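You operate a simulated robot arm through the tools that you are given. There is no shell and no other tool. Be economical: measure what you need, move in short steps, check, and stop when the job is done.

Carry out the task below with a simulated two-armed robot. There is one attempt and no reset: what you move stays moved.

TASK
Pick up the small brown box with one hand, pass it to the other hand and put it on the lower shelf of the store cabinet. Set down upright: small brown box.

It is judged by the outcome, as a careful person would: the job done as asked, and still so three seconds after it is handed in. It fails if anything else is knocked over, pushed out of place, dropped, spilled or broken.

THE ROBOT
Two 7-joint arms with two-finger parallel grippers on one trunk, on a base that drives. Base frame: it is fixed to the floor where the robot stands at the start and does not move with it; the origin is under the middle of the robot, x ahead of it, y to its left, z up. Lengths are in mm, angles in degrees, forces in N, time in s.
The left shoulder is at the start at [-109, 119, 729], the right one opposite. Places, roughly: lower shelf of the store cabinet [600, 0, 300]; small brown box (10x6x9 cm) [500, 0, 1200]. Payload 3.43 kg a hand.
The TCP of each hand is the grasp point between the finger pads, 30 mm short of the fingertips. In the tool frame z runs along the fingers and y along their closing line. The gripper opens to 94 mm. The fingers are 28 mm wide and 10 mm thick; the gripper's body (50 by 96 mm) begins 55 mm behind the TCP.
Orientation is that of the tool frame in the base frame, as [roll, pitch, yaw] about the fixed x, y, z axes, in that order (R = Rz(yaw) Ry(pitch) Rx(roll)). With the fingers straight down and closing along the base's y, the tool's x points along the base's -x, its y along +y and its z along -z.

THE INTERFACE
- The arms move only by the tool send_rows. It takes "left_targets", "right_targets" or both (then of equal length, played together; a hand with none holds still); each is a list of rows, each a list of 7 numbers: the shift along the base's x, y, z in mm, then the turn, a rotation vector about the base's x, y, z in degrees, then the opening, from 0 (shut) to 1 (fully open). In form: [[tx, ty, tz, ax, ay, az, gripper], ...]. A call has 1 to 20 rows; each row shifts and turns the commanded pose from where the row before left it. Rows are played at 5 a second. More than 50 mm and 8.6 degrees between two rows, or a gripper value outside its range, and nothing of the call is played. A pose out of reach is approached as far as the arm can. The call stops where the force on the tool passes 40 N (or 10 N more than at its start, if that is more) or the arm is blocked; 0.2 s more then pass. Each finger travels about 153 mm/s and halts on what it meets, pressing with about 29 N; the grip force reading is that of the motor and also rises with nothing between the fingers. The clock runs only during rows and for 0.2 s after the last one: add rows that do not move to give the fingers time. It gives the time, the measured TCP pose, the force on the tool (base axes), the opening and the grip force at its end, in the units of the frame above (readings bear some noise), with the torque about the TCP (base axes, N m) and any sound that the robot's microphone picked up.
- Cameras (640 x 400 px; columns grow to the right, rows downward): "scene" is now at [42.4, 11.2, 1438.8]; the picture's right is [0.14, -0.99, 0.00], its down [-0.70, -0.10, -0.70] and it looks along [0.70, 0.10, -0.71] (base axes); focal length 261 px, centre (320, 200). "left" rides on the left gripper at [76, -14, -102] in its tool frame; the picture's right is [0.18, 0.98, 0.00], its down [-0.75, 0.14, -0.64] and it looks along [-0.63, 0.12, 0.77] (tool axes); focal length 243 px, centre (320, 200). "right" rides on the right gripper at [76, 14, -103] in its tool frame; the picture's right is [-0.18, 0.98, 0.00], its down [-0.75, -0.14, -0.64] and it looks along [-0.63, -0.12, 0.77] (tool axes); focal length 243 px, centre (320, 200). There is no depth. A picture from a camera that has moved, and an enlarged one, comes with that camera's place and axes in the base frame and with its lens.
- camera(camera): a new picture of that camera. It takes no simulated time.
- lift_body(by): slides the trunk up (or, below 0, down) by that many mm; the arms and the scene camera ride with it, the base frame stays. It gives what a move gives, with no picture.
- roll_base(legs): drives the robot by 1 to 6 legs, each [ahead, left, turn to the left] in mm, mm and degrees, along the robot's own axes; the way and the turn of a leg run together, so that a leg with both is an arc; at most 1500 mm and 180 degrees a leg. The arms and the cameras ride along, it lands a little off, and it stops where it bumps. It gives what a move gives.
- aim_head(pan, tilt): turns the head with the scene camera to pan (to the left, within 143 degrees either way) and tilt (down, from -29 to 69), counted from straight ahead of the robot. It gives what a move gives.
- zoom(camera, box): a new picture of the part [left, top, right, bottom] of that camera's present view, enlarged. It takes no simulated time.
- hand_in(): hands the job in; it is judged then, once.

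Go step by step. Nothing tells you exact positions but the pictures and the camera data: compare them with the known pose of the tool, close in by small moves and look again before you grip or let go. The budget is 120 turns and 92 pictures, counting those below and the enlarged ones. Unless the task says otherwise, let go and move clear before handing in, and close with one line.

The tools are called after "Call:" as a command line: name --argument value ..., lists and objects as JSON in quotes. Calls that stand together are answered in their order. send_rows: Moves the arms, as the interface text tells. Its arguments: {"type":"object","properties":{"left_targets":{"type":"array","items":{"type":"array","items":{"type":"number"}}},"right_targets":{"type":"array","items":{"type":"array","items":{"type":"number"}}}},"required":[]} The other tools are called the same way: lift_body (by) slides the trunk up or down; roll_base (legs) drives the base; aim_head (pan, tilt) turns the head that bears the scene camera; camera (camera) takes a picture; zoom (camera, box) takes an enlarged picture of a part of a camera's view; hand_in () hands the job in.

At the start:

```text
time_s: 0.0
left_ee_pos: [340.1, 261.9, 999.8]
left_tool_rot: [-180.0, 0.0, 179.9]
left_wrist_force: [-0.1, 0.1, 0.1]
left_torque: [0.03, -0.06, -0.02]
left_gripper_width: 94.1
left_finger_force: 0.1
right_ee_pos: [358.4, -57.0, 1000.4]
right_tool_rot: [-180.0, 0.0, 180.0]
right_wrist_force: [-0.1, 0.6, -0.6]
right_torque: [0.0, 0.0, 0.02]
right_gripper_width: 93.9
right_finger_force: 0.1
trunk travel left (down, up): [-150.0, 185.0]
robot x, y, heading: [-1.2, 0.0, 0.1]
head pan, tilt: [8.0, 45.4]
```

scene: 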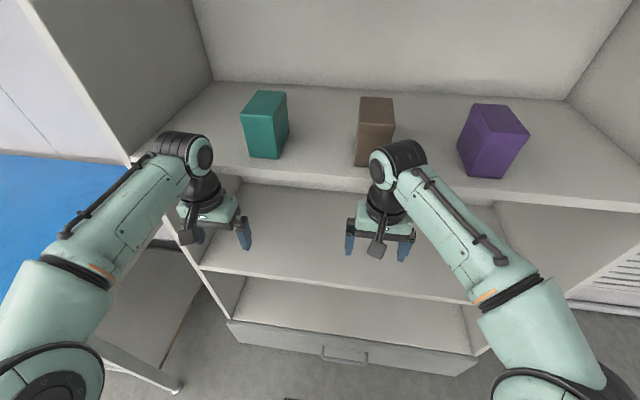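
right: 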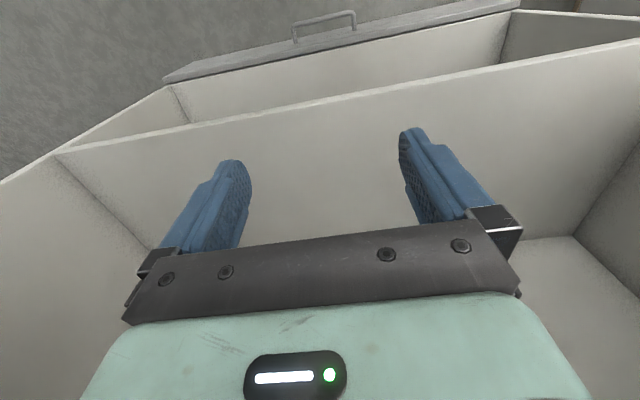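
left: 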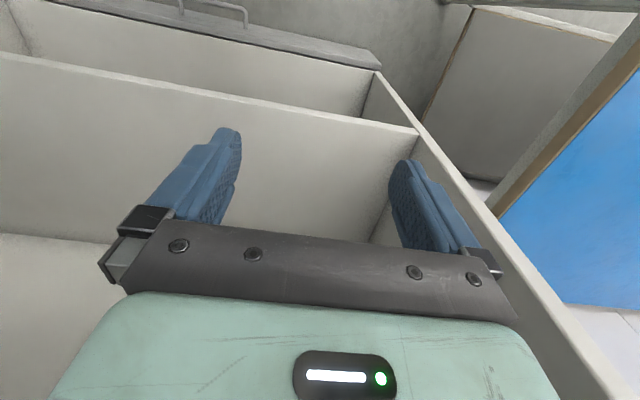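

I see a cabinet with three boxes on its upper shelf and the brown one in the middle. First I look around to find the shelves' heights and edges.

Call:
aim_head --pan 0 --tilt 30

Call:
camera --camera "scene"

Call:
aim_head --pan 0 --tilt 65

Call:
camera --camera "scene"

```text
time_s: 0.8
left_ee_pos: [341.7, 261.5, 1000.3]
left_tool_rot: [-180.0, 0.0, 180.0]
left_wrist_force: [-0.1, 0.0, 0.1]
left_torque: [0.02, 0.02, -0.02]
left_gripper_width: 93.9
left_finger_force: 0.0
right_ee_pos: [358.5, -57.1, 999.4]
right_tool_rot: [-180.0, 0.0, 180.0]
right_wrist_force: [0.0, 1.0, -0.2]
right_torque: [0.02, -0.01, -0.01]
right_gripper_width: 94.1
right_finger_force: 0.1
trunk travel left (down, up): [-150.0, 185.0]
robot x, y, heading: [-2.1, 0.8, 0.1]
head pan, tilt: [0.0, 30.0]
```

```text
88 pictures are left
camera scene: at [52.6, 0.0, 1461.8], right [0.0, -1.0, 0.0], down [-0.5, 0.0, -0.87], along [0.87, 0.0, -0.5], focal length 261 px, centre (320, 200)
```

scene: 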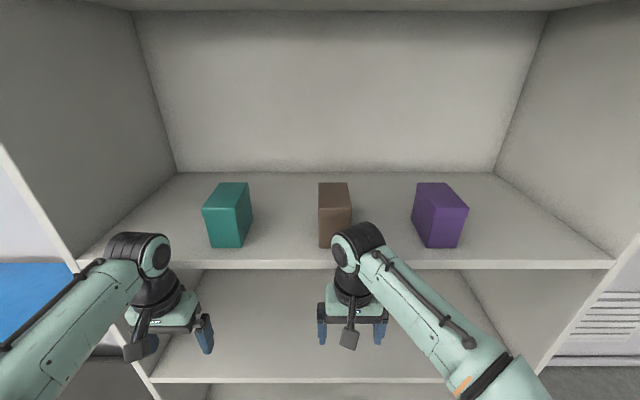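

```text
time_s: 1.8
left_ee_pos: [341.4, 261.2, 1000.7]
left_tool_rot: [-180.0, 0.1, -180.0]
left_wrist_force: [0.6, -0.4, -0.3]
left_torque: [0.03, 0.0, -0.01]
left_gripper_width: 94.0
left_finger_force: 0.1
right_ee_pos: [359.0, -57.5, 999.7]
right_tool_rot: [180.0, 0.0, 180.0]
right_wrist_force: [0.2, 0.1, 0.1]
right_torque: [-0.01, -0.03, 0.0]
right_gripper_width: 94.0
right_finger_force: 0.0
trunk travel left (down, up): [-150.0, 185.0]
robot x, y, heading: [-0.9, -3.4, 0.3]
head pan, tilt: [0.0, 65.0]
```

```text
87 pictures are left
camera scene: at [22.9, -0.1, 1414.3], right [0.0, -1.0, 0.0], down [-0.91, 0.0, -0.42], along [0.42, 0.0, -0.91], focal length 261 px, centre (320, 200)
```

scene: 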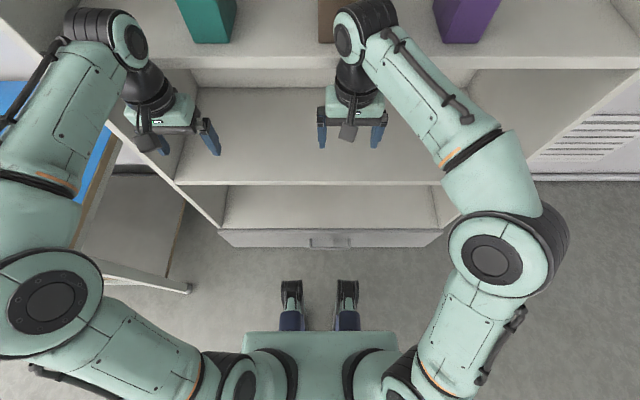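

The cabinet front is near x≈390, with shelves at about z≈1145, 725 and 300. I aim the head at the box for a finer measurement.

Call:
aim_head --pan 0 --tilt 30

Call:
zoom --camera "scene" --box '[190, 160, 510, 360]'

```text
time_s: 2.8
left_ee_pos: [341.1, 261.1, 999.6]
left_tool_rot: [180.0, 0.1, 179.9]
left_wrist_force: [-1.2, 0.9, -0.6]
left_torque: [-0.01, -0.03, 0.02]
left_gripper_width: 93.6
left_finger_force: 0.0
right_ee_pos: [359.8, -56.1, 999.7]
right_tool_rot: [179.9, -0.1, 180.0]
right_wrist_force: [0.3, -0.8, -0.4]
right_torque: [-0.01, 0.01, 0.03]
right_gripper_width: 94.0
right_finger_force: 0.1
trunk travel left (down, up): [-150.0, 185.0]
robot x, y, heading: [-0.8, -1.0, -0.1]
head pan, tilt: [0.0, 30.0]
```

```text
2.00 times, centred on (350, 260) of scene
camera zoom: at [52.6, -0.1, 1461.8], right [0.0, -1.0, 0.0], down [-0.5, 0.0, -0.87], along [0.87, 0.0, -0.5], focal length 522 px, centre (260, 80)
```

zoom: 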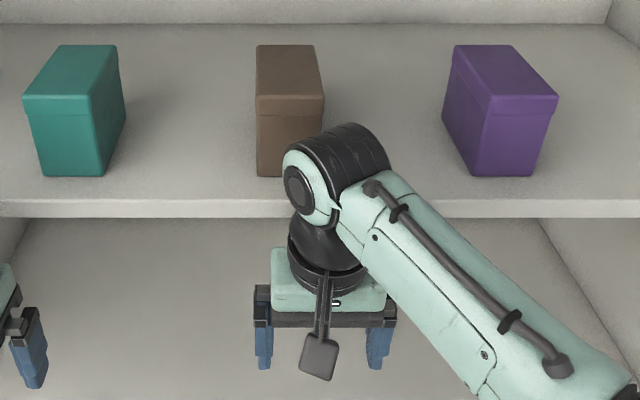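

The brown box spans about x 435–535, y −55–5, z 1137–1226. I back off a little, raise the trunk, and raise the hands clear.

Call:
roll_base --legs '[[-70, 0, 0]]'

Call:
lift_body --by 185

Call:
send_rows --right_targets '[[0, 10, 30, 0, 0, 0, 1], [0, 10, 30, 0, 0, 0, 1], [0, 10, 30, 0, 0, 0, 1], [0, 0, 0, 0, 0, 0, 1]]' --left_targets '[[-40, 0, 0, 0, 0, 0, 1], [-40, 0, 0, 0, 0, 0, 1], [-30, 0, 0, 0, 0, 0, 1], [0, 0, 0, 0, 0, 0, 1]]'

Call:
camera --camera "scene"

```text
time_s: 3.8
left_ee_pos: [272.8, 261.8, 999.9]
left_tool_rot: [180.0, 0.0, 180.0]
left_wrist_force: [-0.5, 0.2, -0.4]
left_torque: [-0.01, -0.02, -0.02]
left_gripper_width: 93.9
left_finger_force: 0.0
right_ee_pos: [290.1, -57.9, 1000.7]
right_tool_rot: [-179.9, -0.1, 180.0]
right_wrist_force: [-0.3, -0.1, 0.1]
right_torque: [0.0, 0.0, -0.01]
right_gripper_width: 94.2
right_finger_force: 0.0
trunk travel left (down, up): [-150.0, 185.0]
robot x, y, heading: [-72.2, 0.2, 0.1]
head pan, tilt: [0.0, 30.0]
```

```text
time_s: 5.8
left_ee_pos: [270.6, 261.6, 1185.7]
left_tool_rot: [180.0, 0.0, -180.0]
left_wrist_force: [0.2, 0.2, 0.9]
left_torque: [-0.04, 0.0, 0.02]
left_gripper_width: 94.0
left_finger_force: 0.1
right_ee_pos: [290.3, -58.2, 1184.5]
right_tool_rot: [-180.0, 0.0, 179.9]
right_wrist_force: [-0.9, -1.0, -0.2]
right_torque: [-0.04, -0.05, 0.0]
right_gripper_width: 94.0
right_finger_force: 0.1
trunk travel left (down, up): [-335.0, 0.0]
robot x, y, heading: [-66.0, -1.5, 0.0]
head pan, tilt: [0.0, 30.0]
```

```text
time_s: 6.8
left_ee_pos: [161.1, 262.2, 1185.3]
left_tool_rot: [179.9, 0.0, 180.0]
left_wrist_force: [-0.2, 0.5, 0.5]
left_torque: [-0.04, 0.0, 0.01]
left_gripper_width: 93.9
left_finger_force: 0.1
right_ee_pos: [289.8, -26.6, 1274.0]
right_tool_rot: [-180.0, 0.1, 180.0]
right_wrist_force: [0.9, -0.2, 0.1]
right_torque: [-0.01, -0.01, 0.02]
right_gripper_width: 94.1
right_finger_force: 0.0
trunk travel left (down, up): [-335.0, 0.0]
robot x, y, heading: [-69.1, -3.1, -0.1]
head pan, tilt: [0.0, 30.0]
```

```text
85 pictures are left
camera scene: at [-24.6, -0.5, 1649.5], right [0.0, -1.0, 0.0], down [-0.5, 0.0, -0.87], along [0.87, 0.0, -0.5], focal length 261 px, centre (320, 200)
```

scene: 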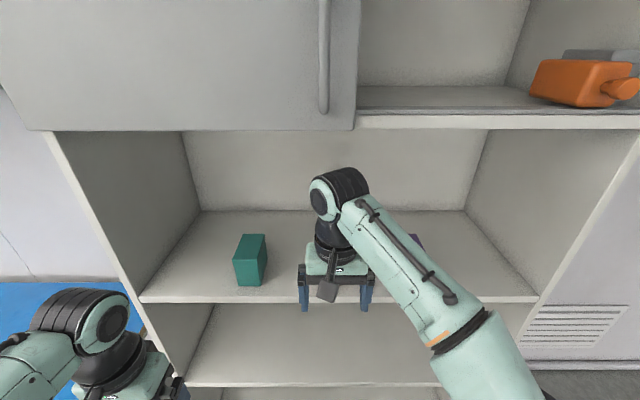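

The overhead board (underside ≈1540) leaves little headroom, so I'll slide in with the open fingers straddling the box. I lower the right hand and pull it back, then drive forward.

Call:
send_rows --right_targets '[[-30, 0, -30, 0, 0, 0, 1], [-30, 0, -29, 0, 0, 0, 1], [0, 0, 0, 0, 0, 0, 1]]'

Call:
roll_base --legs '[[155, 0, 0]]'

Call:
camera --camera "scene"

Call:
camera --camera "right"

```text
time_s: 7.7
left_ee_pos: [162.1, 261.4, 1185.0]
left_tool_rot: [-179.9, 0.1, 180.0]
left_wrist_force: [0.5, 0.9, 0.1]
left_torque: [0.0, 0.01, -0.01]
left_gripper_width: 94.2
left_finger_force: 0.1
right_ee_pos: [230.5, -27.0, 1213.9]
right_tool_rot: [180.0, 0.0, 179.9]
right_wrist_force: [0.5, -0.4, -0.5]
right_torque: [0.03, 0.03, -0.02]
right_gripper_width: 94.1
right_finger_force: 0.0
trunk travel left (down, up): [-335.0, 0.0]
robot x, y, heading: [-71.2, 2.0, -0.0]
head pan, tilt: [0.0, 30.0]
```

```text
time_s: 9.1
left_ee_pos: [315.7, 261.3, 1185.3]
left_tool_rot: [180.0, 0.1, -179.9]
left_wrist_force: [-0.3, 0.2, -0.2]
left_torque: [-0.03, 0.06, -0.01]
left_gripper_width: 94.1
left_finger_force: 0.1
right_ee_pos: [386.6, -27.9, 1215.1]
right_tool_rot: [180.0, 0.0, -179.9]
right_wrist_force: [-0.4, 0.5, -1.2]
right_torque: [0.01, 0.01, -0.03]
right_gripper_width: 93.9
right_finger_force: 0.1
trunk travel left (down, up): [-335.0, 0.0]
robot x, y, heading: [85.4, 1.7, 0.2]
head pan, tilt: [0.0, 30.0]
```

```text
84 pictures are left
camera scene: at [130.1, 0.0, 1649.3], right [0.0, -1.0, 0.0], down [-0.5, 0.0, -0.87], along [0.87, 0.0, -0.5], focal length 261 px, centre (320, 200)
```

scene: 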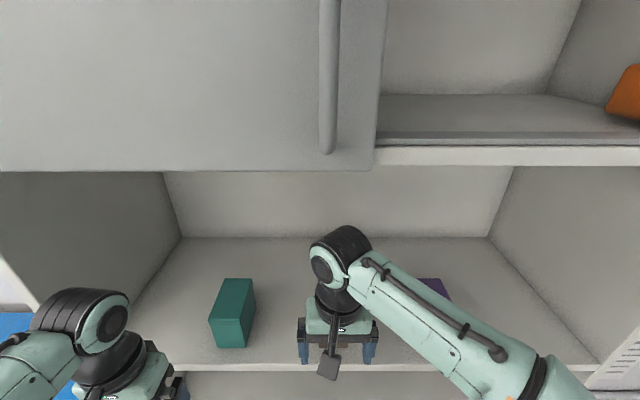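

```text
83 pictures are left
camera right: at [310.9, -13.0, 1317.4], right [0.18, 0.98, 0.0], down [0.75, -0.14, 0.64], along [0.63, -0.12, -0.77], focal length 243 px, centre (320, 200)
```

right: 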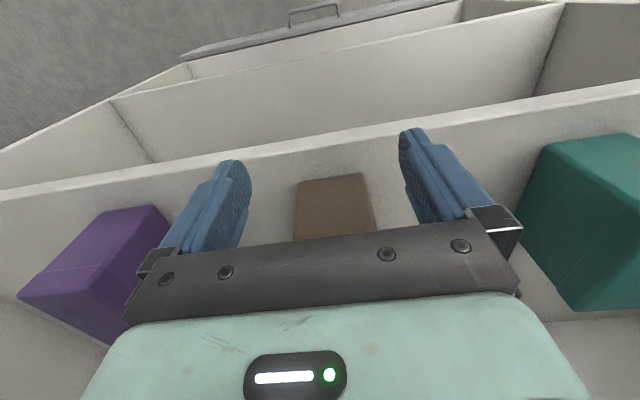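

The right-hand view puts the box front at x≈435 and centre y≈−24, matching the first estimate. I slide the open fingers along the box to x≈508.

Call:
send_rows --right_targets '[[10, 3, -2, 0, 0, 0, 1], [30, 0, 0, 0, 0, 0, 1], [30, 0, 0, 0, 0, 0, 1], [30, 0, 0, 0, 0, 0, 1], [21, 0, 0, 0, 0, 0, 1], [0, 0, 0, 0, 0, 0, 1]]'

Call:
camera --camera "right"

Call:
camera --camera "scene"

```text
time_s: 10.4
left_ee_pos: [315.6, 261.6, 1185.0]
left_tool_rot: [180.0, -0.1, -179.9]
left_wrist_force: [-0.4, 0.4, -0.1]
left_torque: [0.0, 0.01, -0.03]
left_gripper_width: 93.9
left_finger_force: 0.0
right_ee_pos: [507.1, -24.1, 1213.0]
right_tool_rot: [-179.9, 0.0, -179.9]
right_wrist_force: [0.3, 0.4, 0.4]
right_torque: [0.01, -0.01, -0.02]
right_gripper_width: 94.3
right_finger_force: 0.0
trunk travel left (down, up): [-335.0, 0.0]
robot x, y, heading: [86.6, 0.8, 0.0]
head pan, tilt: [0.0, 30.0]
```

```text
82 pictures are left
camera right: at [431.5, -10.8, 1315.9], right [0.18, 0.98, 0.0], down [0.75, -0.14, 0.64], along [0.63, -0.12, -0.77], focal length 243 px, centre (320, 200)
```

right: 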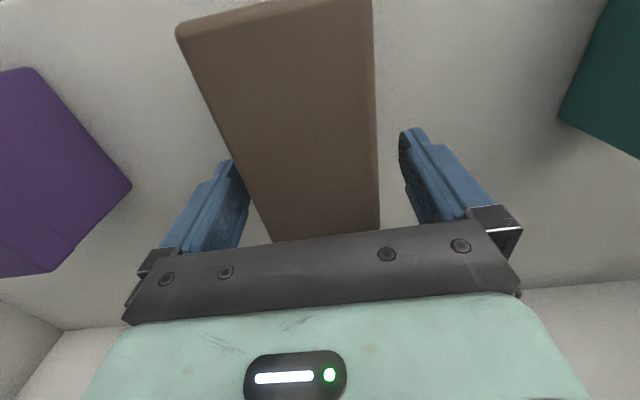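

```text
81 pictures are left
camera scene: at [129.4, -0.1, 1649.5], right [0.0, -1.0, 0.0], down [-0.5, 0.0, -0.87], along [0.87, 0.0, -0.5], focal length 261 px, centre (320, 200)
```

scene: 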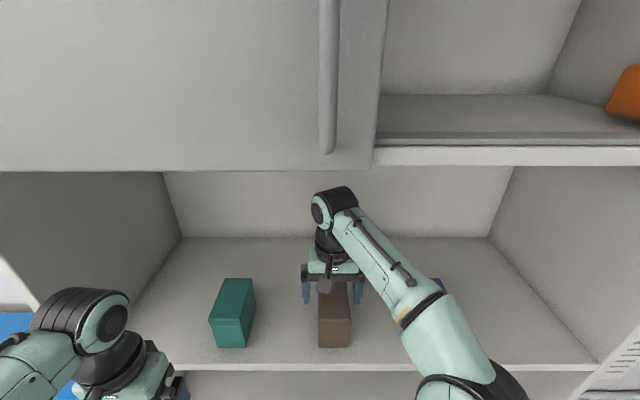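

The box sits centred between the fingers. I close and lift it slightly.

Call:
send_rows --right_targets '[[0, 0, 0, 0, 0, 0, 0], [0, 0, 0, 0, 0, 0, 0], [0, 0, 0, 0, 0, 0, 0], [0, 0, 0, 0, 0, 0, 0]]'

Call:
send_rows --right_targets '[[0, 0, 10, 0, 0, 0, 0], [0, 0, 20, 0, 0, 0, 0], [0, 0, 0, 0, 0, 0, 0]]'

Call:
camera --camera "scene"

```text
time_s: 11.4
left_ee_pos: [316.2, 263.1, 1184.7]
left_tool_rot: [-180.0, 0.0, -179.9]
left_wrist_force: [0.5, 0.6, -0.4]
left_torque: [-0.02, -0.02, 0.03]
left_gripper_width: 94.1
left_finger_force: 0.0
right_ee_pos: [507.1, -24.4, 1213.3]
right_tool_rot: [-179.9, 0.0, -179.9]
right_wrist_force: [0.2, -0.8, 0.1]
right_torque: [0.0, -0.08, 0.01]
right_gripper_width: 62.0
right_finger_force: 29.0
trunk travel left (down, up): [-335.0, 0.0]
robot x, y, heading: [87.6, -2.7, 0.2]
head pan, tilt: [0.0, 30.0]
```

```text
time_s: 12.2
left_ee_pos: [316.0, 261.3, 1184.2]
left_tool_rot: [179.9, 0.1, -179.9]
left_wrist_force: [0.6, -0.4, -0.1]
left_torque: [0.02, 0.01, 0.0]
left_gripper_width: 94.0
left_finger_force: 0.2
right_ee_pos: [506.5, -24.7, 1243.1]
right_tool_rot: [180.0, 0.0, 180.0]
right_wrist_force: [0.2, 0.7, -2.4]
right_torque: [-0.01, -0.08, -0.02]
right_gripper_width: 62.0
right_finger_force: 28.8
trunk travel left (down, up): [-335.0, 0.0]
robot x, y, heading: [89.5, -2.8, 0.6]
head pan, tilt: [0.0, 30.0]
```

```text
80 pictures are left
camera scene: at [130.0, -0.2, 1649.5], right [0.0, -1.0, 0.0], down [-0.5, 0.0, -0.87], along [0.87, 0.0, -0.5], focal length 261 px, centre (320, 200)
```

scene: 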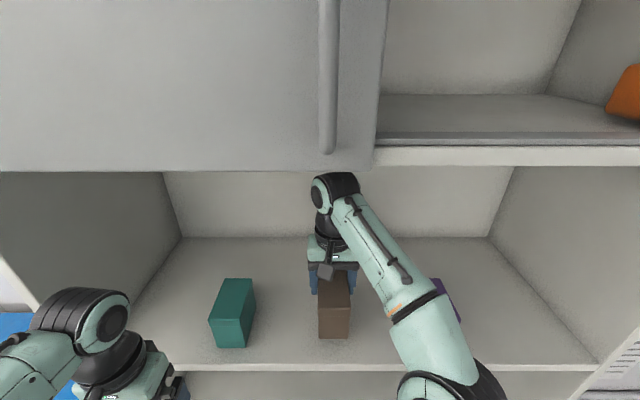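

The box is held level and clear of the shelf. I drive straight back out of the cabinet.

Call:
roll_base --legs '[[-400, 0, 0]]'

Call:
camera --camera "scene"

```text
time_s: 14.8
left_ee_pos: [-86.8, 261.1, 1185.2]
left_tool_rot: [180.0, 0.0, 180.0]
left_wrist_force: [0.2, -0.9, -0.1]
left_torque: [0.0, -0.01, -0.01]
left_gripper_width: 93.8
left_finger_force: 0.0
right_ee_pos: [103.0, -25.5, 1243.2]
right_tool_rot: [180.0, 0.0, 179.9]
right_wrist_force: [-0.7, -0.2, -1.7]
right_torque: [0.02, -0.02, 0.01]
right_gripper_width: 62.2
right_finger_force: 28.4
trunk travel left (down, up): [-335.0, 0.0]
robot x, y, heading: [-317.4, -2.9, -0.2]
head pan, tilt: [0.0, 30.0]
```

```text
79 pictures are left
camera scene: at [-273.8, -0.3, 1649.7], right [0.0, -1.0, 0.0], down [-0.5, 0.0, -0.87], along [0.87, 0.0, -0.5], focal length 261 px, centre (320, 200)
```

scene: 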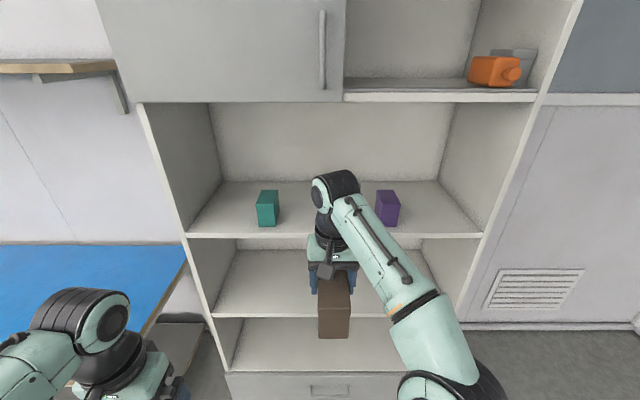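

Clear of the cabinet. Next I lower the right hand a bit and tilt the left hand so its fingers point forward and 35° down.

Call:
send_rows --right_targets '[[0, 4, -20, 0, 0, 0, 0], [0, 4, -20, 0, 0, 0, 0], [0, 4, -20, 0, 0, 0, 0], [0, 4, -20, 0, 0, 0, 0], [0, 4, -20, 0, 0, 0, 0], [0, 4, -25, 0, 0, 0, 0], [0, 1, -25, 0, 0, 0, 0], [0, 0, 0, 0, 0, 0, 0]]' --left_targets '[[7, 0, -8, 0, -7.857, 0, 1], [7, 0, -8, 0, -7.857, 0, 1], [7, 0, -8, 0, -7.857, 0, 1], [7, 0, -8, 0, -7.857, 0, 1], [7, 0, -8, 0, -7.857, 0, 1], [7, 0, -8, 0, -7.857, 0, 1], [7, 0, -8, 0, -7.857, 0, 1], [0, 0, 0, 0, 0, 0, 1]]'

Call:
aim_head --pan 0 --tilt 50

Call:
camera --camera "scene"

Call:
camera --camera "left"

```text
time_s: 16.6
left_ee_pos: [-37.0, 262.1, 1130.5]
left_tool_rot: [179.9, 55.0, 180.0]
left_wrist_force: [-0.5, -0.1, -0.1]
left_torque: [0.03, 0.0, 0.01]
left_gripper_width: 93.8
left_finger_force: 0.0
left hand out of reach, approached as far as the arm can: row 7
right_ee_pos: [104.1, 0.3, 1092.9]
right_tool_rot: [-180.0, 0.0, 180.0]
right_wrist_force: [-0.3, -0.5, -1.6]
right_torque: [0.0, -0.03, -0.01]
right_gripper_width: 61.9
right_finger_force: 29.0
trunk travel left (down, up): [-335.0, 0.0]
robot x, y, heading: [-320.7, 3.1, -0.1]
head pan, tilt: [0.0, 30.0]
```

```text
time_s: 17.4
left_ee_pos: [-38.2, 262.5, 1131.2]
left_tool_rot: [-179.8, 54.9, 179.9]
left_wrist_force: [0.8, 0.3, 0.1]
left_torque: [0.0, 0.01, -0.02]
left_gripper_width: 93.9
left_finger_force: 0.1
right_ee_pos: [103.0, 0.6, 1092.8]
right_tool_rot: [180.0, -0.1, -180.0]
right_wrist_force: [0.6, 0.0, -0.7]
right_torque: [-0.02, -0.04, -0.01]
right_gripper_width: 61.9
right_finger_force: 29.3
trunk travel left (down, up): [-335.0, 0.0]
robot x, y, heading: [-318.8, -2.2, 0.0]
head pan, tilt: [0.0, 50.0]
```

```text
78 pictures are left
camera scene: at [-287.6, -0.3, 1620.1], right [0.0, -1.0, 0.0], down [-0.77, 0.0, -0.64], along [0.64, 0.0, -0.77], focal length 261 px, centre (320, 200)
```

scene: 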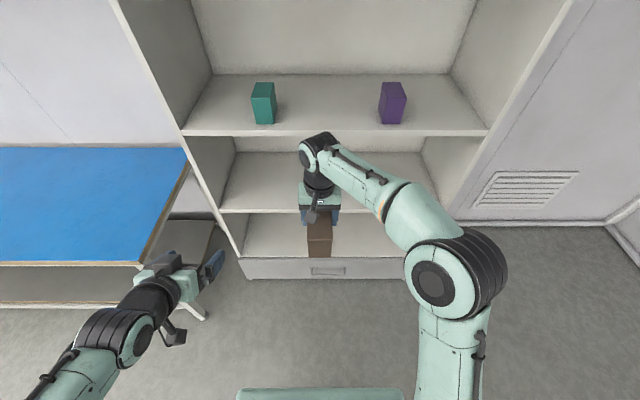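

```text
77 pictures are left
camera left: at [-166.0, 247.6, 1128.2], right [-0.11, 0.98, -0.15], down [-0.09, 0.14, 0.99], along [0.99, 0.12, 0.08], focal length 243 px, centre (320, 200)
```

left: 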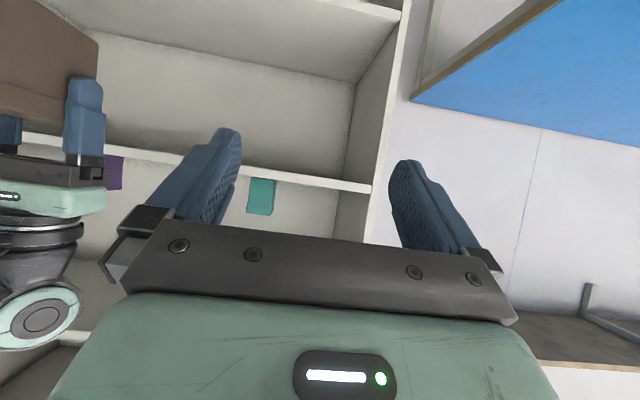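

Left tilt is achieved at the edge of its reach near the body, so I do the handover 60 mm further out. I bring the left hand in front of the box at a standoff.

Call:
send_rows --right_targets '[[20, 0, 0, 0, 0, 0, 0], [20, 0, 0, 0, 0, 0, 0], [20, 0, 0, 0, 0, 0, 0], [0, 0, 0, 0, 0, 0, 0], [0, 0, 0, 0, 0, 0, 0], [0, 0, 0, 0, 0, 0, 0], [0, 0, 0, 0, 0, 0, 0], [0, 0, 0, 0, 0, 0, 0], [0, 0, 0, 0, 0, 0, 0], [0, 0, 0, 0, 0, 0, 0]]' --left_targets '[[20, 0, 0, 0, 0, 0, 1], [20, -20, 0, 0, 0, 0, 1], [20, -30, 0, 0, 0, 0, 1], [0, -35, 0, 0, 0, 0, 1], [0, -35, 0, 0, 0, 0, 1], [0, -35, 0, 0, 0, 0, 1], [0, -35, 0, 0, 0, 0, 1], [0, -35, 0, 0, 0, 0, 1], [0, -36, 0, 0, 0, 0, 1], [0, 0, 0, 0, 0, 0, 1]]'

Call:
camera --camera "scene"

Call:
camera --camera "left"

```text
time_s: 19.6
left_ee_pos: [14.6, 0.5, 1124.5]
left_tool_rot: [-171.6, 51.3, -175.0]
left_wrist_force: [0.9, 0.7, 0.0]
left_torque: [-0.03, 0.02, 0.0]
left_gripper_width: 94.1
left_finger_force: 0.0
right_ee_pos: [162.0, 0.8, 1094.4]
right_tool_rot: [-180.0, -0.1, -180.0]
right_wrist_force: [-0.2, 0.0, -1.0]
right_torque: [0.02, -0.02, -0.01]
right_gripper_width: 61.9
right_finger_force: 29.0
trunk travel left (down, up): [-335.0, 0.0]
robot x, y, heading: [-316.8, -0.1, -0.3]
head pan, tilt: [0.0, 50.0]
```

```text
76 pictures are left
camera scene: at [-287.6, -0.3, 1620.0], right [0.0, -1.0, 0.0], down [-0.77, 0.0, -0.64], along [0.64, 0.0, -0.77], focal length 261 px, centre (320, 200)
```

scene: 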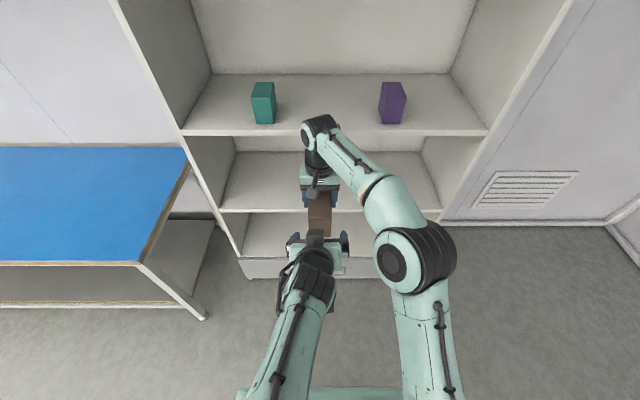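

```text
75 pictures are left
camera left: at [-114.4, -10.2, 1129.9], right [-0.09, 0.97, -0.23], down [-0.03, 0.23, 0.97], along [1.0, 0.09, 0.01], focal length 243 px, centre (320, 200)
```

left: 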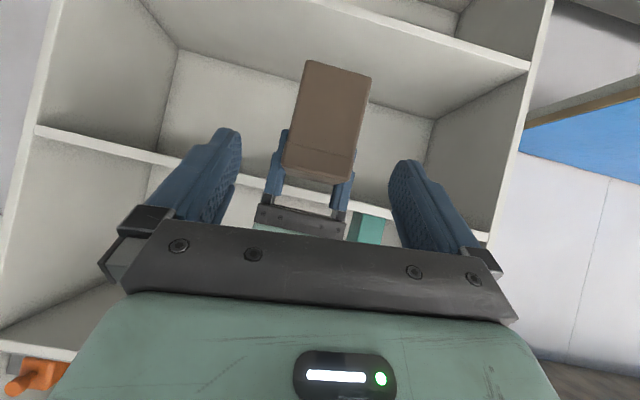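

The left wrist is slightly limited here, off by about 8° in tilt. I steepen it by 8° and shift both hands outward, then look.

Call:
send_rows --right_targets '[[20, 0, 0, 0, 0, 0, 0], [20, 0, 0, 0, 0, 0, 0], [0, 0, 0, 0, 0, 0, 0]]' --left_targets '[[20, 0, 5, 0, 4, 0, 1], [20, 0, 0, 0, 4, 0, 1], [0, 0, 0, 0, 0, 0, 1]]'

```text
time_s: 20.1
left_ee_pos: [19.0, -35.9, 1148.7]
left_tool_rot: [-176.5, 49.2, 175.9]
left_wrist_force: [2.4, 11.0, -4.7]
left_torque: [-0.71, -0.22, -0.87]
left_gripper_width: 94.0
left_finger_force: 0.1
right_ee_pos: [192.8, -1.9, 1100.4]
right_tool_rot: [179.6, 0.3, 179.9]
right_wrist_force: [0.5, -0.7, -2.3]
right_torque: [0.01, -0.04, -0.01]
right_gripper_width: 62.0
right_finger_force: 28.9
trunk travel left (down, up): [-335.0, 0.0]
robot x, y, heading: [-320.7, -3.0, -0.2]
head pan, tilt: [0.0, 50.0]
stopped in row 2 (left hand): the force on the tool passed its limit at 162 N (the readings are from after the stop); the commanded pose is now the measured one
```

The left hand swung sideways and touched something; I look before any further move.

Call:
camera --camera "scene"

Call:
camera --camera "left"

Call:
camera --camera "right"

```text
74 pictures are left
camera scene: at [-287.3, -0.5, 1620.1], right [0.0, -1.0, 0.0], down [-0.77, 0.0, -0.64], along [0.64, 0.0, -0.77], focal length 261 px, centre (320, 200)
```

scene: 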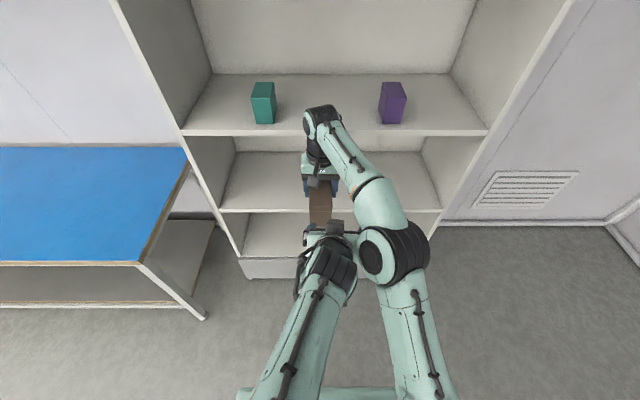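

```text
73 pictures are left
camera left: at [-111.7, -34.4, 1158.3], right [0.0, 0.98, -0.18], down [0.03, 0.18, 0.98], along [1.0, 0.0, -0.03], focal length 243 px, centre (320, 200)
```

left: 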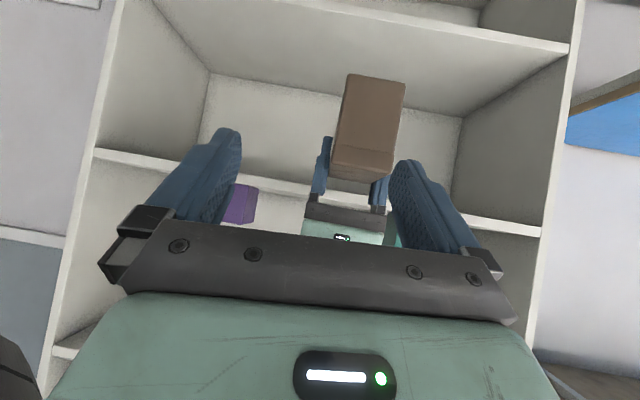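

```text
72 pictures are left
camera right: at [117.5, 11.5, 1202.2], right [0.19, 0.98, 0.01], down [0.75, -0.15, 0.65], along [0.63, -0.11, -0.76], focal length 243 px, centre (320, 200)
```

right: 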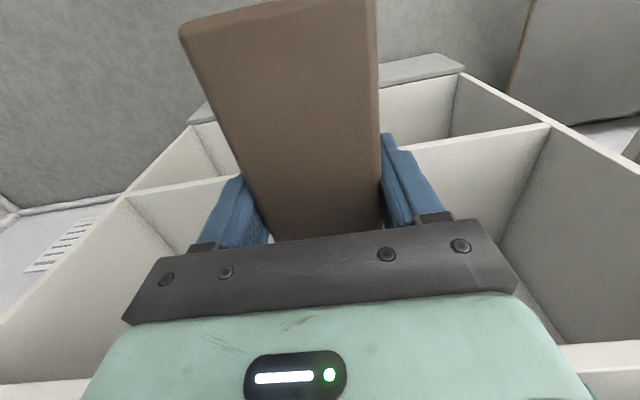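

The left wrist met the right elbow; the box is still firmly held. I back the left hand out to the left and will turn the box 40° so that the left hand can take it from its own side.

Call:
send_rows --left_targets '[[0, 15, 0, 0, 0, 0, 1], [0, 30, 0, 0, 0, 0, 1], [0, 40, 0, 0, 0, 0, 1], [0, 40, 0, 0, 0, 0, 1], [0, 40, 0, 0, 0, 0, 1], [0, 40, 0, 0, 0, 0, 1], [0, 0, 0, 2.3, -0.2, 2.65, 1], [0, 0, 0, 0, 0, 0, 1]]'

Call:
send_rows --right_targets '[[-8, 12, -1, 0, 0, -8, 0], [-8, 12, -1, 0, 0, -8, 0], [-8, 12, -1, 0, 0, -8, 0], [-8, 12, -1, 0, 0, -8, 0], [-6, 14, -2, 0, 0, -8, 0], [0, 0, 0, 0, 0, 0, 0]]' --left_targets '[[0, 8, 0, 0, 0, -7, 1], [0, 8, 0, 0, 0, -7, 1], [0, 8, 0, 0, 0, -7, 1], [0, 8, 0, 0, 0, -7, 1], [0, 8, 0, 0, 0, -7.9, 1], [0, 0, 0, 0, 0, 0, 1]]'

Call:
camera --camera "scene"

Call:
camera --camera "left"

```text
time_s: 21.9
left_ee_pos: [18.3, 168.6, 1149.6]
left_tool_rot: [179.9, 49.3, 175.8]
left_wrist_force: [-0.1, 0.4, 0.5]
left_torque: [-0.03, 0.0, 0.0]
left_gripper_width: 94.0
left_finger_force: 0.0
right_ee_pos: [193.9, -2.1, 1099.7]
right_tool_rot: [179.7, 0.3, 179.9]
right_wrist_force: [0.0, 0.0, -1.9]
right_torque: [0.0, -0.02, -0.01]
right_gripper_width: 62.1
right_finger_force: 28.9
trunk travel left (down, up): [-335.0, 0.0]
robot x, y, heading: [-318.3, 1.3, -0.0]
head pan, tilt: [0.0, 50.0]
```

```text
time_s: 23.4
left_ee_pos: [17.4, 209.5, 1149.1]
left_tool_rot: [179.9, 49.4, 139.7]
left_wrist_force: [-0.1, -0.3, -0.4]
left_torque: [-0.01, 0.0, -0.01]
left_gripper_width: 93.8
left_finger_force: 0.1
right_ee_pos: [155.6, 61.4, 1093.7]
right_tool_rot: [179.7, 0.4, 139.8]
right_wrist_force: [0.5, -0.8, -1.2]
right_torque: [0.0, 0.01, 0.01]
right_gripper_width: 62.2
right_finger_force: 29.4
trunk travel left (down, up): [-335.0, 0.0]
robot x, y, heading: [-320.5, 1.4, 0.2]
head pan, tilt: [0.0, 50.0]
```

```text
71 pictures are left
camera scene: at [-287.8, -1.0, 1620.0], right [0.0, -1.0, 0.0], down [-0.77, 0.0, -0.64], along [0.64, 0.0, -0.77], focal length 261 px, centre (320, 200)
```

scene: 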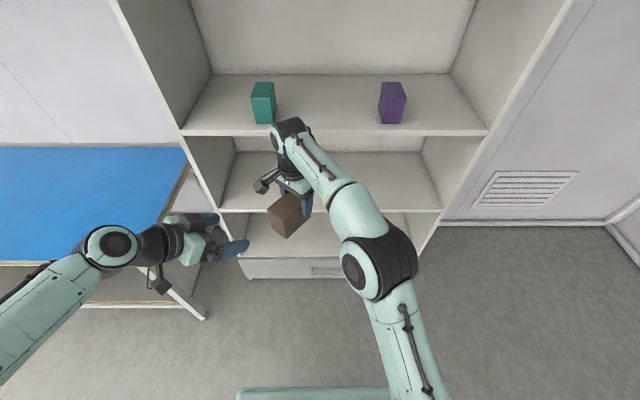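

```text
70 pictures are left
camera left: at [-90.2, 279.8, 1159.0], right [0.54, 0.83, -0.14], down [0.09, 0.1, 0.99], along [0.83, -0.55, -0.02], focal length 243 px, centre (320, 200)
```

left: 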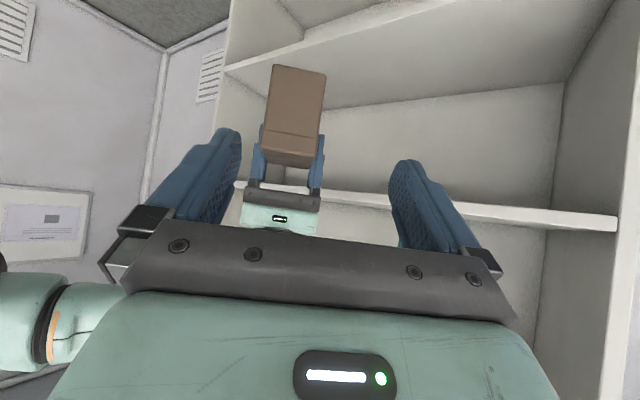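

Both hands are now aligned on the turned box with clear room. I move the left hand to a standoff just in front of the box end.

Call:
send_rows --left_targets '[[17, -25, -8, 0, 0, 0, 1], [17, -25, -8, 0, 0, 0, 1], [16, -24, -8.5, 0, 0, 0, 1], [0, 0, 0, 0, 0, 0, 1]]'

Call:
camera --camera "left"

Call:
camera --camera "scene"

```text
time_s: 24.4
left_ee_pos: [65.5, 136.5, 1123.1]
left_tool_rot: [179.8, 49.4, 139.8]
left_wrist_force: [-0.2, 0.8, 0.3]
left_torque: [0.01, -0.01, -0.02]
left_gripper_width: 93.9
left_finger_force: 0.0
right_ee_pos: [155.0, 60.7, 1094.0]
right_tool_rot: [179.7, 0.3, 139.9]
right_wrist_force: [0.5, -0.4, -1.8]
right_torque: [-0.02, -0.03, -0.02]
right_gripper_width: 61.9
right_finger_force: 29.6
trunk travel left (down, up): [-335.0, 0.0]
robot x, y, heading: [-317.0, -3.3, 0.4]
head pan, tilt: [0.0, 50.0]
```

```text
69 pictures are left
camera left: at [-41.6, 206.2, 1133.4], right [0.54, 0.83, -0.14], down [0.09, 0.1, 0.99], along [0.84, -0.55, -0.02], focal length 243 px, centre (320, 200)
```

left: 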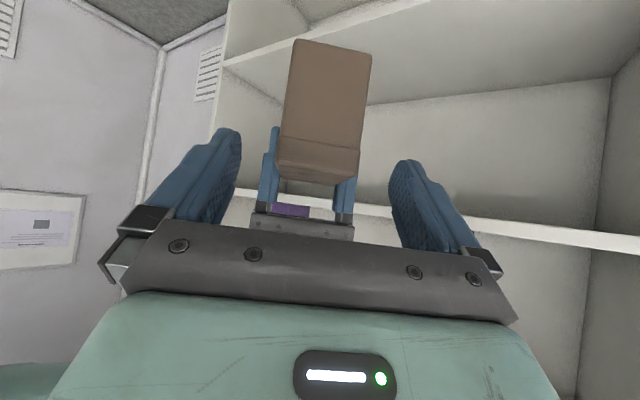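

```text
68 pictures are left
camera scene: at [-288.0, 0.1, 1620.0], right [0.0, -1.0, 0.0], down [-0.77, 0.0, -0.64], along [0.64, 0.0, -0.77], focal length 261 px, centre (320, 200)
```

scene: 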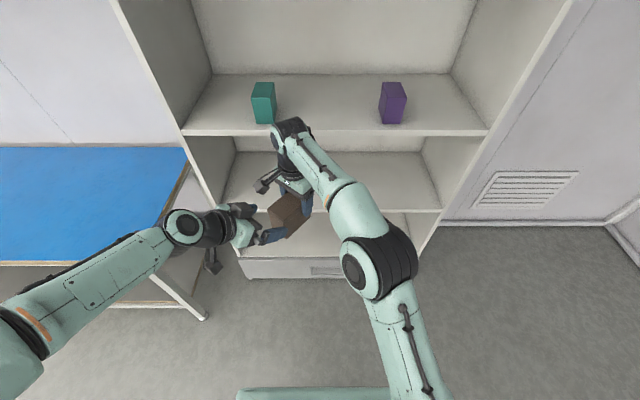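

The camera view matches the predicted box position within a few pixels. I advance the open left fingers onto the box end.

Call:
send_rows --left_targets '[[13.4, -11.4, -14.2, 0, 0, 0, 1], [13.4, -11.4, -14.2, 0, 0, 0, 1], [13.4, -11.4, -14.3, 0, 0, 0, 1], [13.4, -11.3, -14.3, 0, 0, 0, 1], [0, 0, 0, 0, 0, 0, 1]]'

Call:
camera --camera "left"

Call:
zoom --camera "scene" --box '[200, 100, 360, 300]'

```text
time_s: 25.6
left_ee_pos: [122.8, 91.4, 1067.0]
left_tool_rot: [179.9, 49.4, 139.8]
left_wrist_force: [-0.2, -0.3, -0.5]
left_torque: [0.02, -0.01, -0.01]
left_gripper_width: 94.2
left_finger_force: 0.1
right_ee_pos: [155.6, 61.3, 1093.1]
right_tool_rot: [179.6, 0.3, 139.9]
right_wrist_force: [-0.7, -0.2, -2.2]
right_torque: [-0.03, -0.03, 0.03]
right_gripper_width: 61.9
right_finger_force: 28.8
trunk travel left (down, up): [-335.0, 0.0]
robot x, y, heading: [-320.3, 0.9, -0.3]
head pan, tilt: [0.0, 50.0]
```

```text
67 pictures are left
camera left: at [14.3, 162.8, 1076.4], right [0.54, 0.83, -0.14], down [0.09, 0.1, 0.99], along [0.84, -0.55, -0.02], focal length 243 px, centre (320, 200)
```

left: 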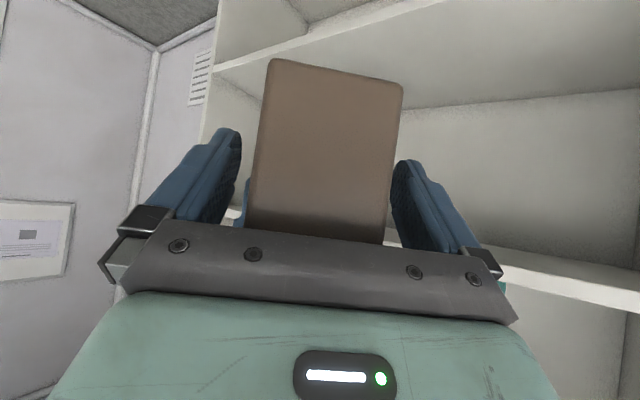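

```text
2.00 times, centred on (280, 200) of scene
camera zoom: at [-288.2, -0.1, 1620.0], right [0.0, -1.0, 0.0], down [-0.77, 0.0, -0.64], along [0.64, 0.0, -0.77], focal length 522 px, centre (400, 200)
```

zoom: 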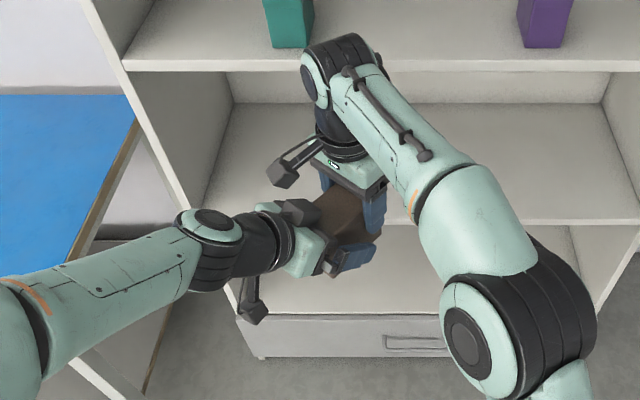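

The left fingers straddle the near half of the box centred. I close the left hand.

Call:
send_rows --left_targets '[[-1.2, -1.4, 0, 0, 0, 0, 1], [0, 0, 0, 0, 0, 0, 0], [0, 0, 0, 0, 0, 0, 0], [0, 0, 0, 0, 0, 0, 0], [0, 0, 0, 0, 0, 0, 0]]'

```text
time_s: 26.8
left_ee_pos: [120.3, 88.8, 1066.9]
left_tool_rot: [179.9, 49.4, 139.8]
left_wrist_force: [0.9, 0.0, 0.1]
left_torque: [0.14, -0.07, 0.26]
left_gripper_width: 62.0
left_finger_force: 28.9
right_ee_pos: [155.0, 61.3, 1093.9]
right_tool_rot: [179.8, 0.3, 139.9]
right_wrist_force: [1.2, 0.2, -0.9]
right_torque: [-0.06, 0.1, -0.22]
right_gripper_width: 62.0
right_finger_force: 29.8
trunk travel left (down, up): [-335.0, 0.0]
robot x, y, heading: [-316.0, -2.6, -0.2]
head pan, tilt: [0.0, 50.0]
```

Both hands grip the box with little load between them. I open the right hand and raise it straight off.

Call:
send_rows --right_targets '[[0, 0, 0, 0, 0, 0, 1], [0, 0, 0, 0, 0, 0, 1], [0, 0, 0, 0, 0, 0, 1]]' --left_targets '[[0, 0, 0, 0, 0, 0, 0], [0, 0, 0, 0, 0, 0, 0], [0, 0, 0, 0, 0, 0, 0]]'

Call:
send_rows --right_targets '[[0, 0, 20, 0, 0, 0, 1], [0, 0, 30, 0, 0, 0, 1], [0, 0, 30, 0, 0, 0, 1], [0, 0, 20, 0, 0, 0, 1], [0, 0, 0, 0, 0, 0, 1]]' --left_targets '[[0, 0, 0, 0, 0, 0, 0], [0, 0, 0, 0, 0, 0, 0], [0, 0, 0, 0, 0, 0, 0], [0, 0, 0, 0, 0, 0, 0], [0, 0, 0, 0, 0, 0, 0]]'

Call:
camera --camera "scene"

Call:
camera --camera "left"

```text
time_s: 27.6
left_ee_pos: [120.6, 89.2, 1068.3]
left_tool_rot: [180.0, 49.3, 139.9]
left_wrist_force: [-1.1, -0.7, 0.5]
left_torque: [-0.01, 0.03, 0.02]
left_gripper_width: 62.0
left_finger_force: 29.0
right_ee_pos: [154.9, 61.2, 1093.0]
right_tool_rot: [179.7, 0.3, 139.9]
right_wrist_force: [-0.2, -0.7, 0.0]
right_torque: [0.0, 0.01, 0.0]
right_gripper_width: 94.0
right_finger_force: 0.0
trunk travel left (down, up): [-335.0, 0.0]
robot x, y, heading: [-316.6, 0.1, 0.1]
head pan, tilt: [0.0, 50.0]
```

```text
time_s: 28.8
left_ee_pos: [120.5, 89.2, 1067.1]
left_tool_rot: [179.9, 49.3, 139.8]
left_wrist_force: [-0.3, 0.8, -0.6]
left_torque: [0.04, -0.01, -0.01]
left_gripper_width: 62.3
left_finger_force: 29.0
right_ee_pos: [146.3, 53.8, 1182.1]
right_tool_rot: [179.7, 0.4, 140.0]
right_wrist_force: [-0.1, 0.1, -0.6]
right_torque: [-0.03, 0.0, -0.01]
right_gripper_width: 94.1
right_finger_force: 0.1
right hand out of reach, approached as far as the arm can: row 3, 4
trunk travel left (down, up): [-335.0, 0.0]
robot x, y, heading: [-319.1, 1.5, 0.1]
head pan, tilt: [0.0, 50.0]
```

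```text
65 pictures are left
camera scene: at [-287.4, 0.0, 1620.0], right [0.0, -1.0, 0.0], down [-0.77, 0.0, -0.64], along [0.64, 0.0, -0.77], focal length 261 px, centre (320, 200)
```

scene: 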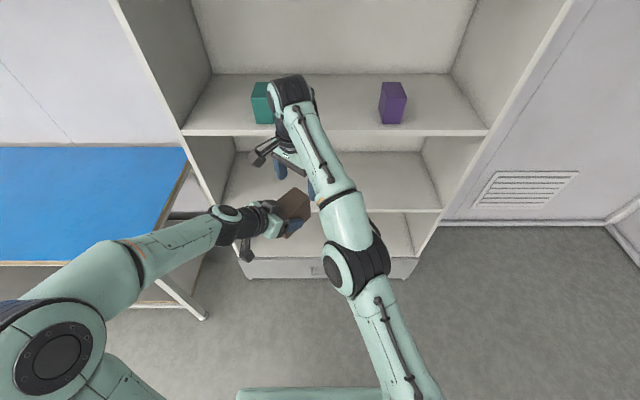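

```text
64 pictures are left
camera left: at [13.6, 160.7, 1076.6], right [0.54, 0.83, -0.14], down [0.09, 0.1, 0.99], along [0.84, -0.55, -0.02], focal length 243 px, centre (320, 200)
```

left: 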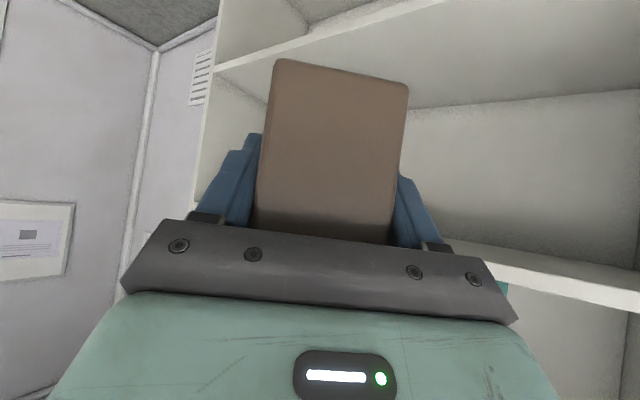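

Handover is done: the left hand holds the box level and upright. I retract the right hand to its side, turning it back straight.

Call:
send_rows --right_targets '[[-5, -30, 0, 0, 0, 0, 1], [-10, -40, 0, 0, 0, 0, 1], [-15, -40, -10, 0, 0, 8, 1], [-20, -40, -10, 0, 0, 8, 1], [-25, -40, -20, 0, 0, 8, 1], [-30, -30, -20, 0, 0, 8, 1], [-30, 0, -20, 0, 0, 8, 1], [-30, 0, -20, 0, 0, 0, 1], [0, 0, 0, 0, 0, 0, 1]]' --left_targets '[[0, 0, 0, 0, 0, 0, 0], [0, 0, 0, 0, 0, 0, 0], [0, 0, 0, 0, 0, 0, 0], [0, 0, 0, 0, 0, 0, 0], [0, 0, 0, 0, 0, 0, 0], [0, 0, 0, 0, 0, 0, 0], [0, 0, 0, 0, 0, 0, 0], [0, 0, 0, 0, 0, 0, 0], [0, 0, 0, 0, 0, 0, 0]]'

Call:
send_rows --left_targets '[[-4, 10, -10, 0, 0, 8, 0], [-4, 10, -10, 0, 0, 8, 0], [-4, 10, -10, 0, 0, 8, 0], [-4, 10, -10, 0, 0, 8, 0], [-4, 10, -10, 0, 0, 8.2, 0], [0, 0, 0, 0, 0, 0, 0]]'

Call:
camera --camera "scene"

```text
refused: row 5 steps farther than a row can; nothing moved
```

```text
time_s: 30.1
left_ee_pos: [100.1, 138.1, 1019.2]
left_tool_rot: [180.0, 49.3, -179.9]
left_wrist_force: [-0.4, 0.9, -0.9]
left_torque: [0.02, 0.03, 0.0]
left_gripper_width: 62.0
left_finger_force: 29.3
right_ee_pos: [146.2, 53.6, 1181.9]
right_tool_rot: [179.7, 0.3, 140.0]
right_wrist_force: [0.9, 0.2, 0.0]
right_torque: [0.03, 0.01, 0.03]
right_gripper_width: 94.0
right_finger_force: 0.1
trunk travel left (down, up): [-335.0, 0.0]
robot x, y, heading: [-315.9, 2.1, 0.1]
head pan, tilt: [0.0, 50.0]
```

```text
63 pictures are left
camera scene: at [-287.8, -0.2, 1620.0], right [0.0, -1.0, 0.0], down [-0.77, 0.0, -0.64], along [0.64, 0.0, -0.77], focal length 261 px, centre (320, 200)
```

scene: 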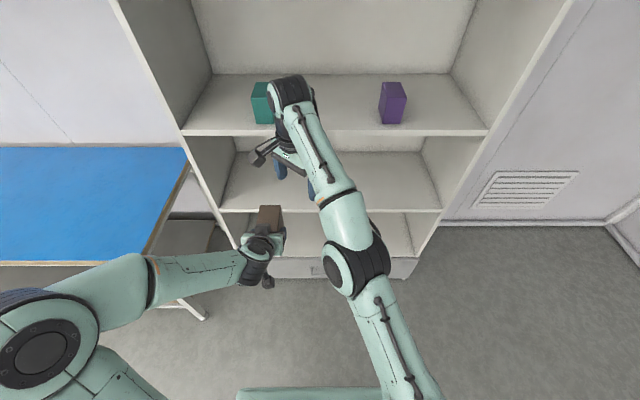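

The right-hand call was refused for a step too long, while the left turned straight without trouble. I repeat the right retraction with shorter steps.

Call:
send_rows --right_targets '[[-5, -30, 0, 0, 0, 0, 1], [-10, -35, 0, 0, 0, 0, 1], [-15, -35, -10, 0, 0, 8, 1], [-20, -35, -10, 0, 0, 8, 1], [-20, -35, -15, 0, 0, 8, 1], [-25, -30, -20, 0, 0, 8, 1], [-25, -10, -20, 0, 0, 8, 1], [-25, 0, -25, 0, 0, 0, 1], [-25, 0, -25, 0, 0, 0, 1], [0, 0, 0, 0, 0, 0, 1]]'

Call:
camera --camera "scene"

```text
time_s: 32.4
left_ee_pos: [101.3, 136.6, 1018.7]
left_tool_rot: [-180.0, 49.2, -179.9]
left_wrist_force: [-0.3, 0.4, -0.2]
left_torque: [-0.02, 0.02, -0.05]
left_gripper_width: 62.0
left_finger_force: 28.7
right_ee_pos: [-23.2, -157.9, 1054.4]
right_tool_rot: [179.8, 0.2, 179.9]
right_wrist_force: [0.4, 0.2, 0.8]
right_torque: [0.0, 0.01, -0.01]
right_gripper_width: 94.1
right_finger_force: 0.0
trunk travel left (down, up): [-335.0, 0.0]
robot x, y, heading: [-318.2, -1.3, 0.1]
head pan, tilt: [0.0, 50.0]
```

```text
62 pictures are left
camera scene: at [-287.3, -0.1, 1620.0], right [0.0, -1.0, 0.0], down [-0.77, 0.0, -0.64], along [0.64, 0.0, -0.77], focal length 261 px, centre (320, 200)
```

scene: 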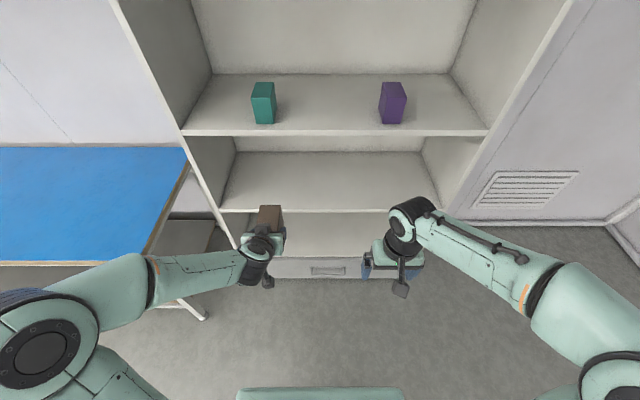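

The right hand is tucked. Now I lower the trunk fully.

Call:
lift_body --by -335

Call:
camera --camera "scene"

```text
time_s: 35.6
left_ee_pos: [99.6, 139.1, 682.5]
left_tool_rot: [179.9, 49.4, 180.0]
left_wrist_force: [1.3, -0.4, 0.6]
left_torque: [0.01, 0.03, -0.02]
left_gripper_width: 62.1
left_finger_force: 28.6
right_ee_pos: [-22.9, -157.6, 722.0]
right_tool_rot: [179.7, 0.4, 179.9]
right_wrist_force: [1.6, 0.8, -0.3]
right_torque: [-0.04, 0.01, -0.03]
right_gripper_width: 94.0
right_finger_force: 0.1
trunk travel left (down, up): [0.0, 335.0]
robot x, y, heading: [-320.8, 1.1, -0.2]
head pan, tilt: [0.0, 50.0]
```

```text
61 pictures are left
camera scene: at [-237.8, -0.3, 1279.8], right [0.0, -1.0, 0.0], down [-0.77, 0.0, -0.64], along [0.64, 0.0, -0.77], focal length 261 px, centre (320, 200)
```

scene: 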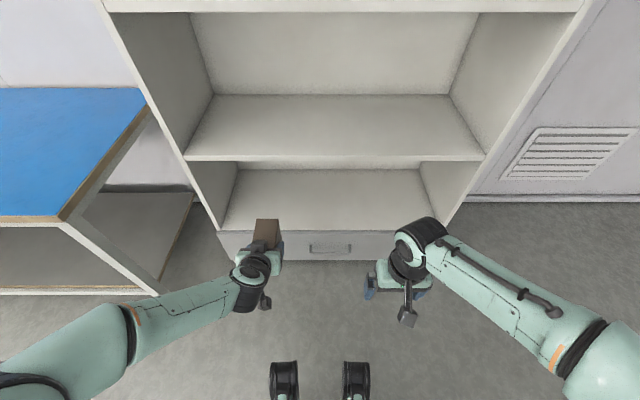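

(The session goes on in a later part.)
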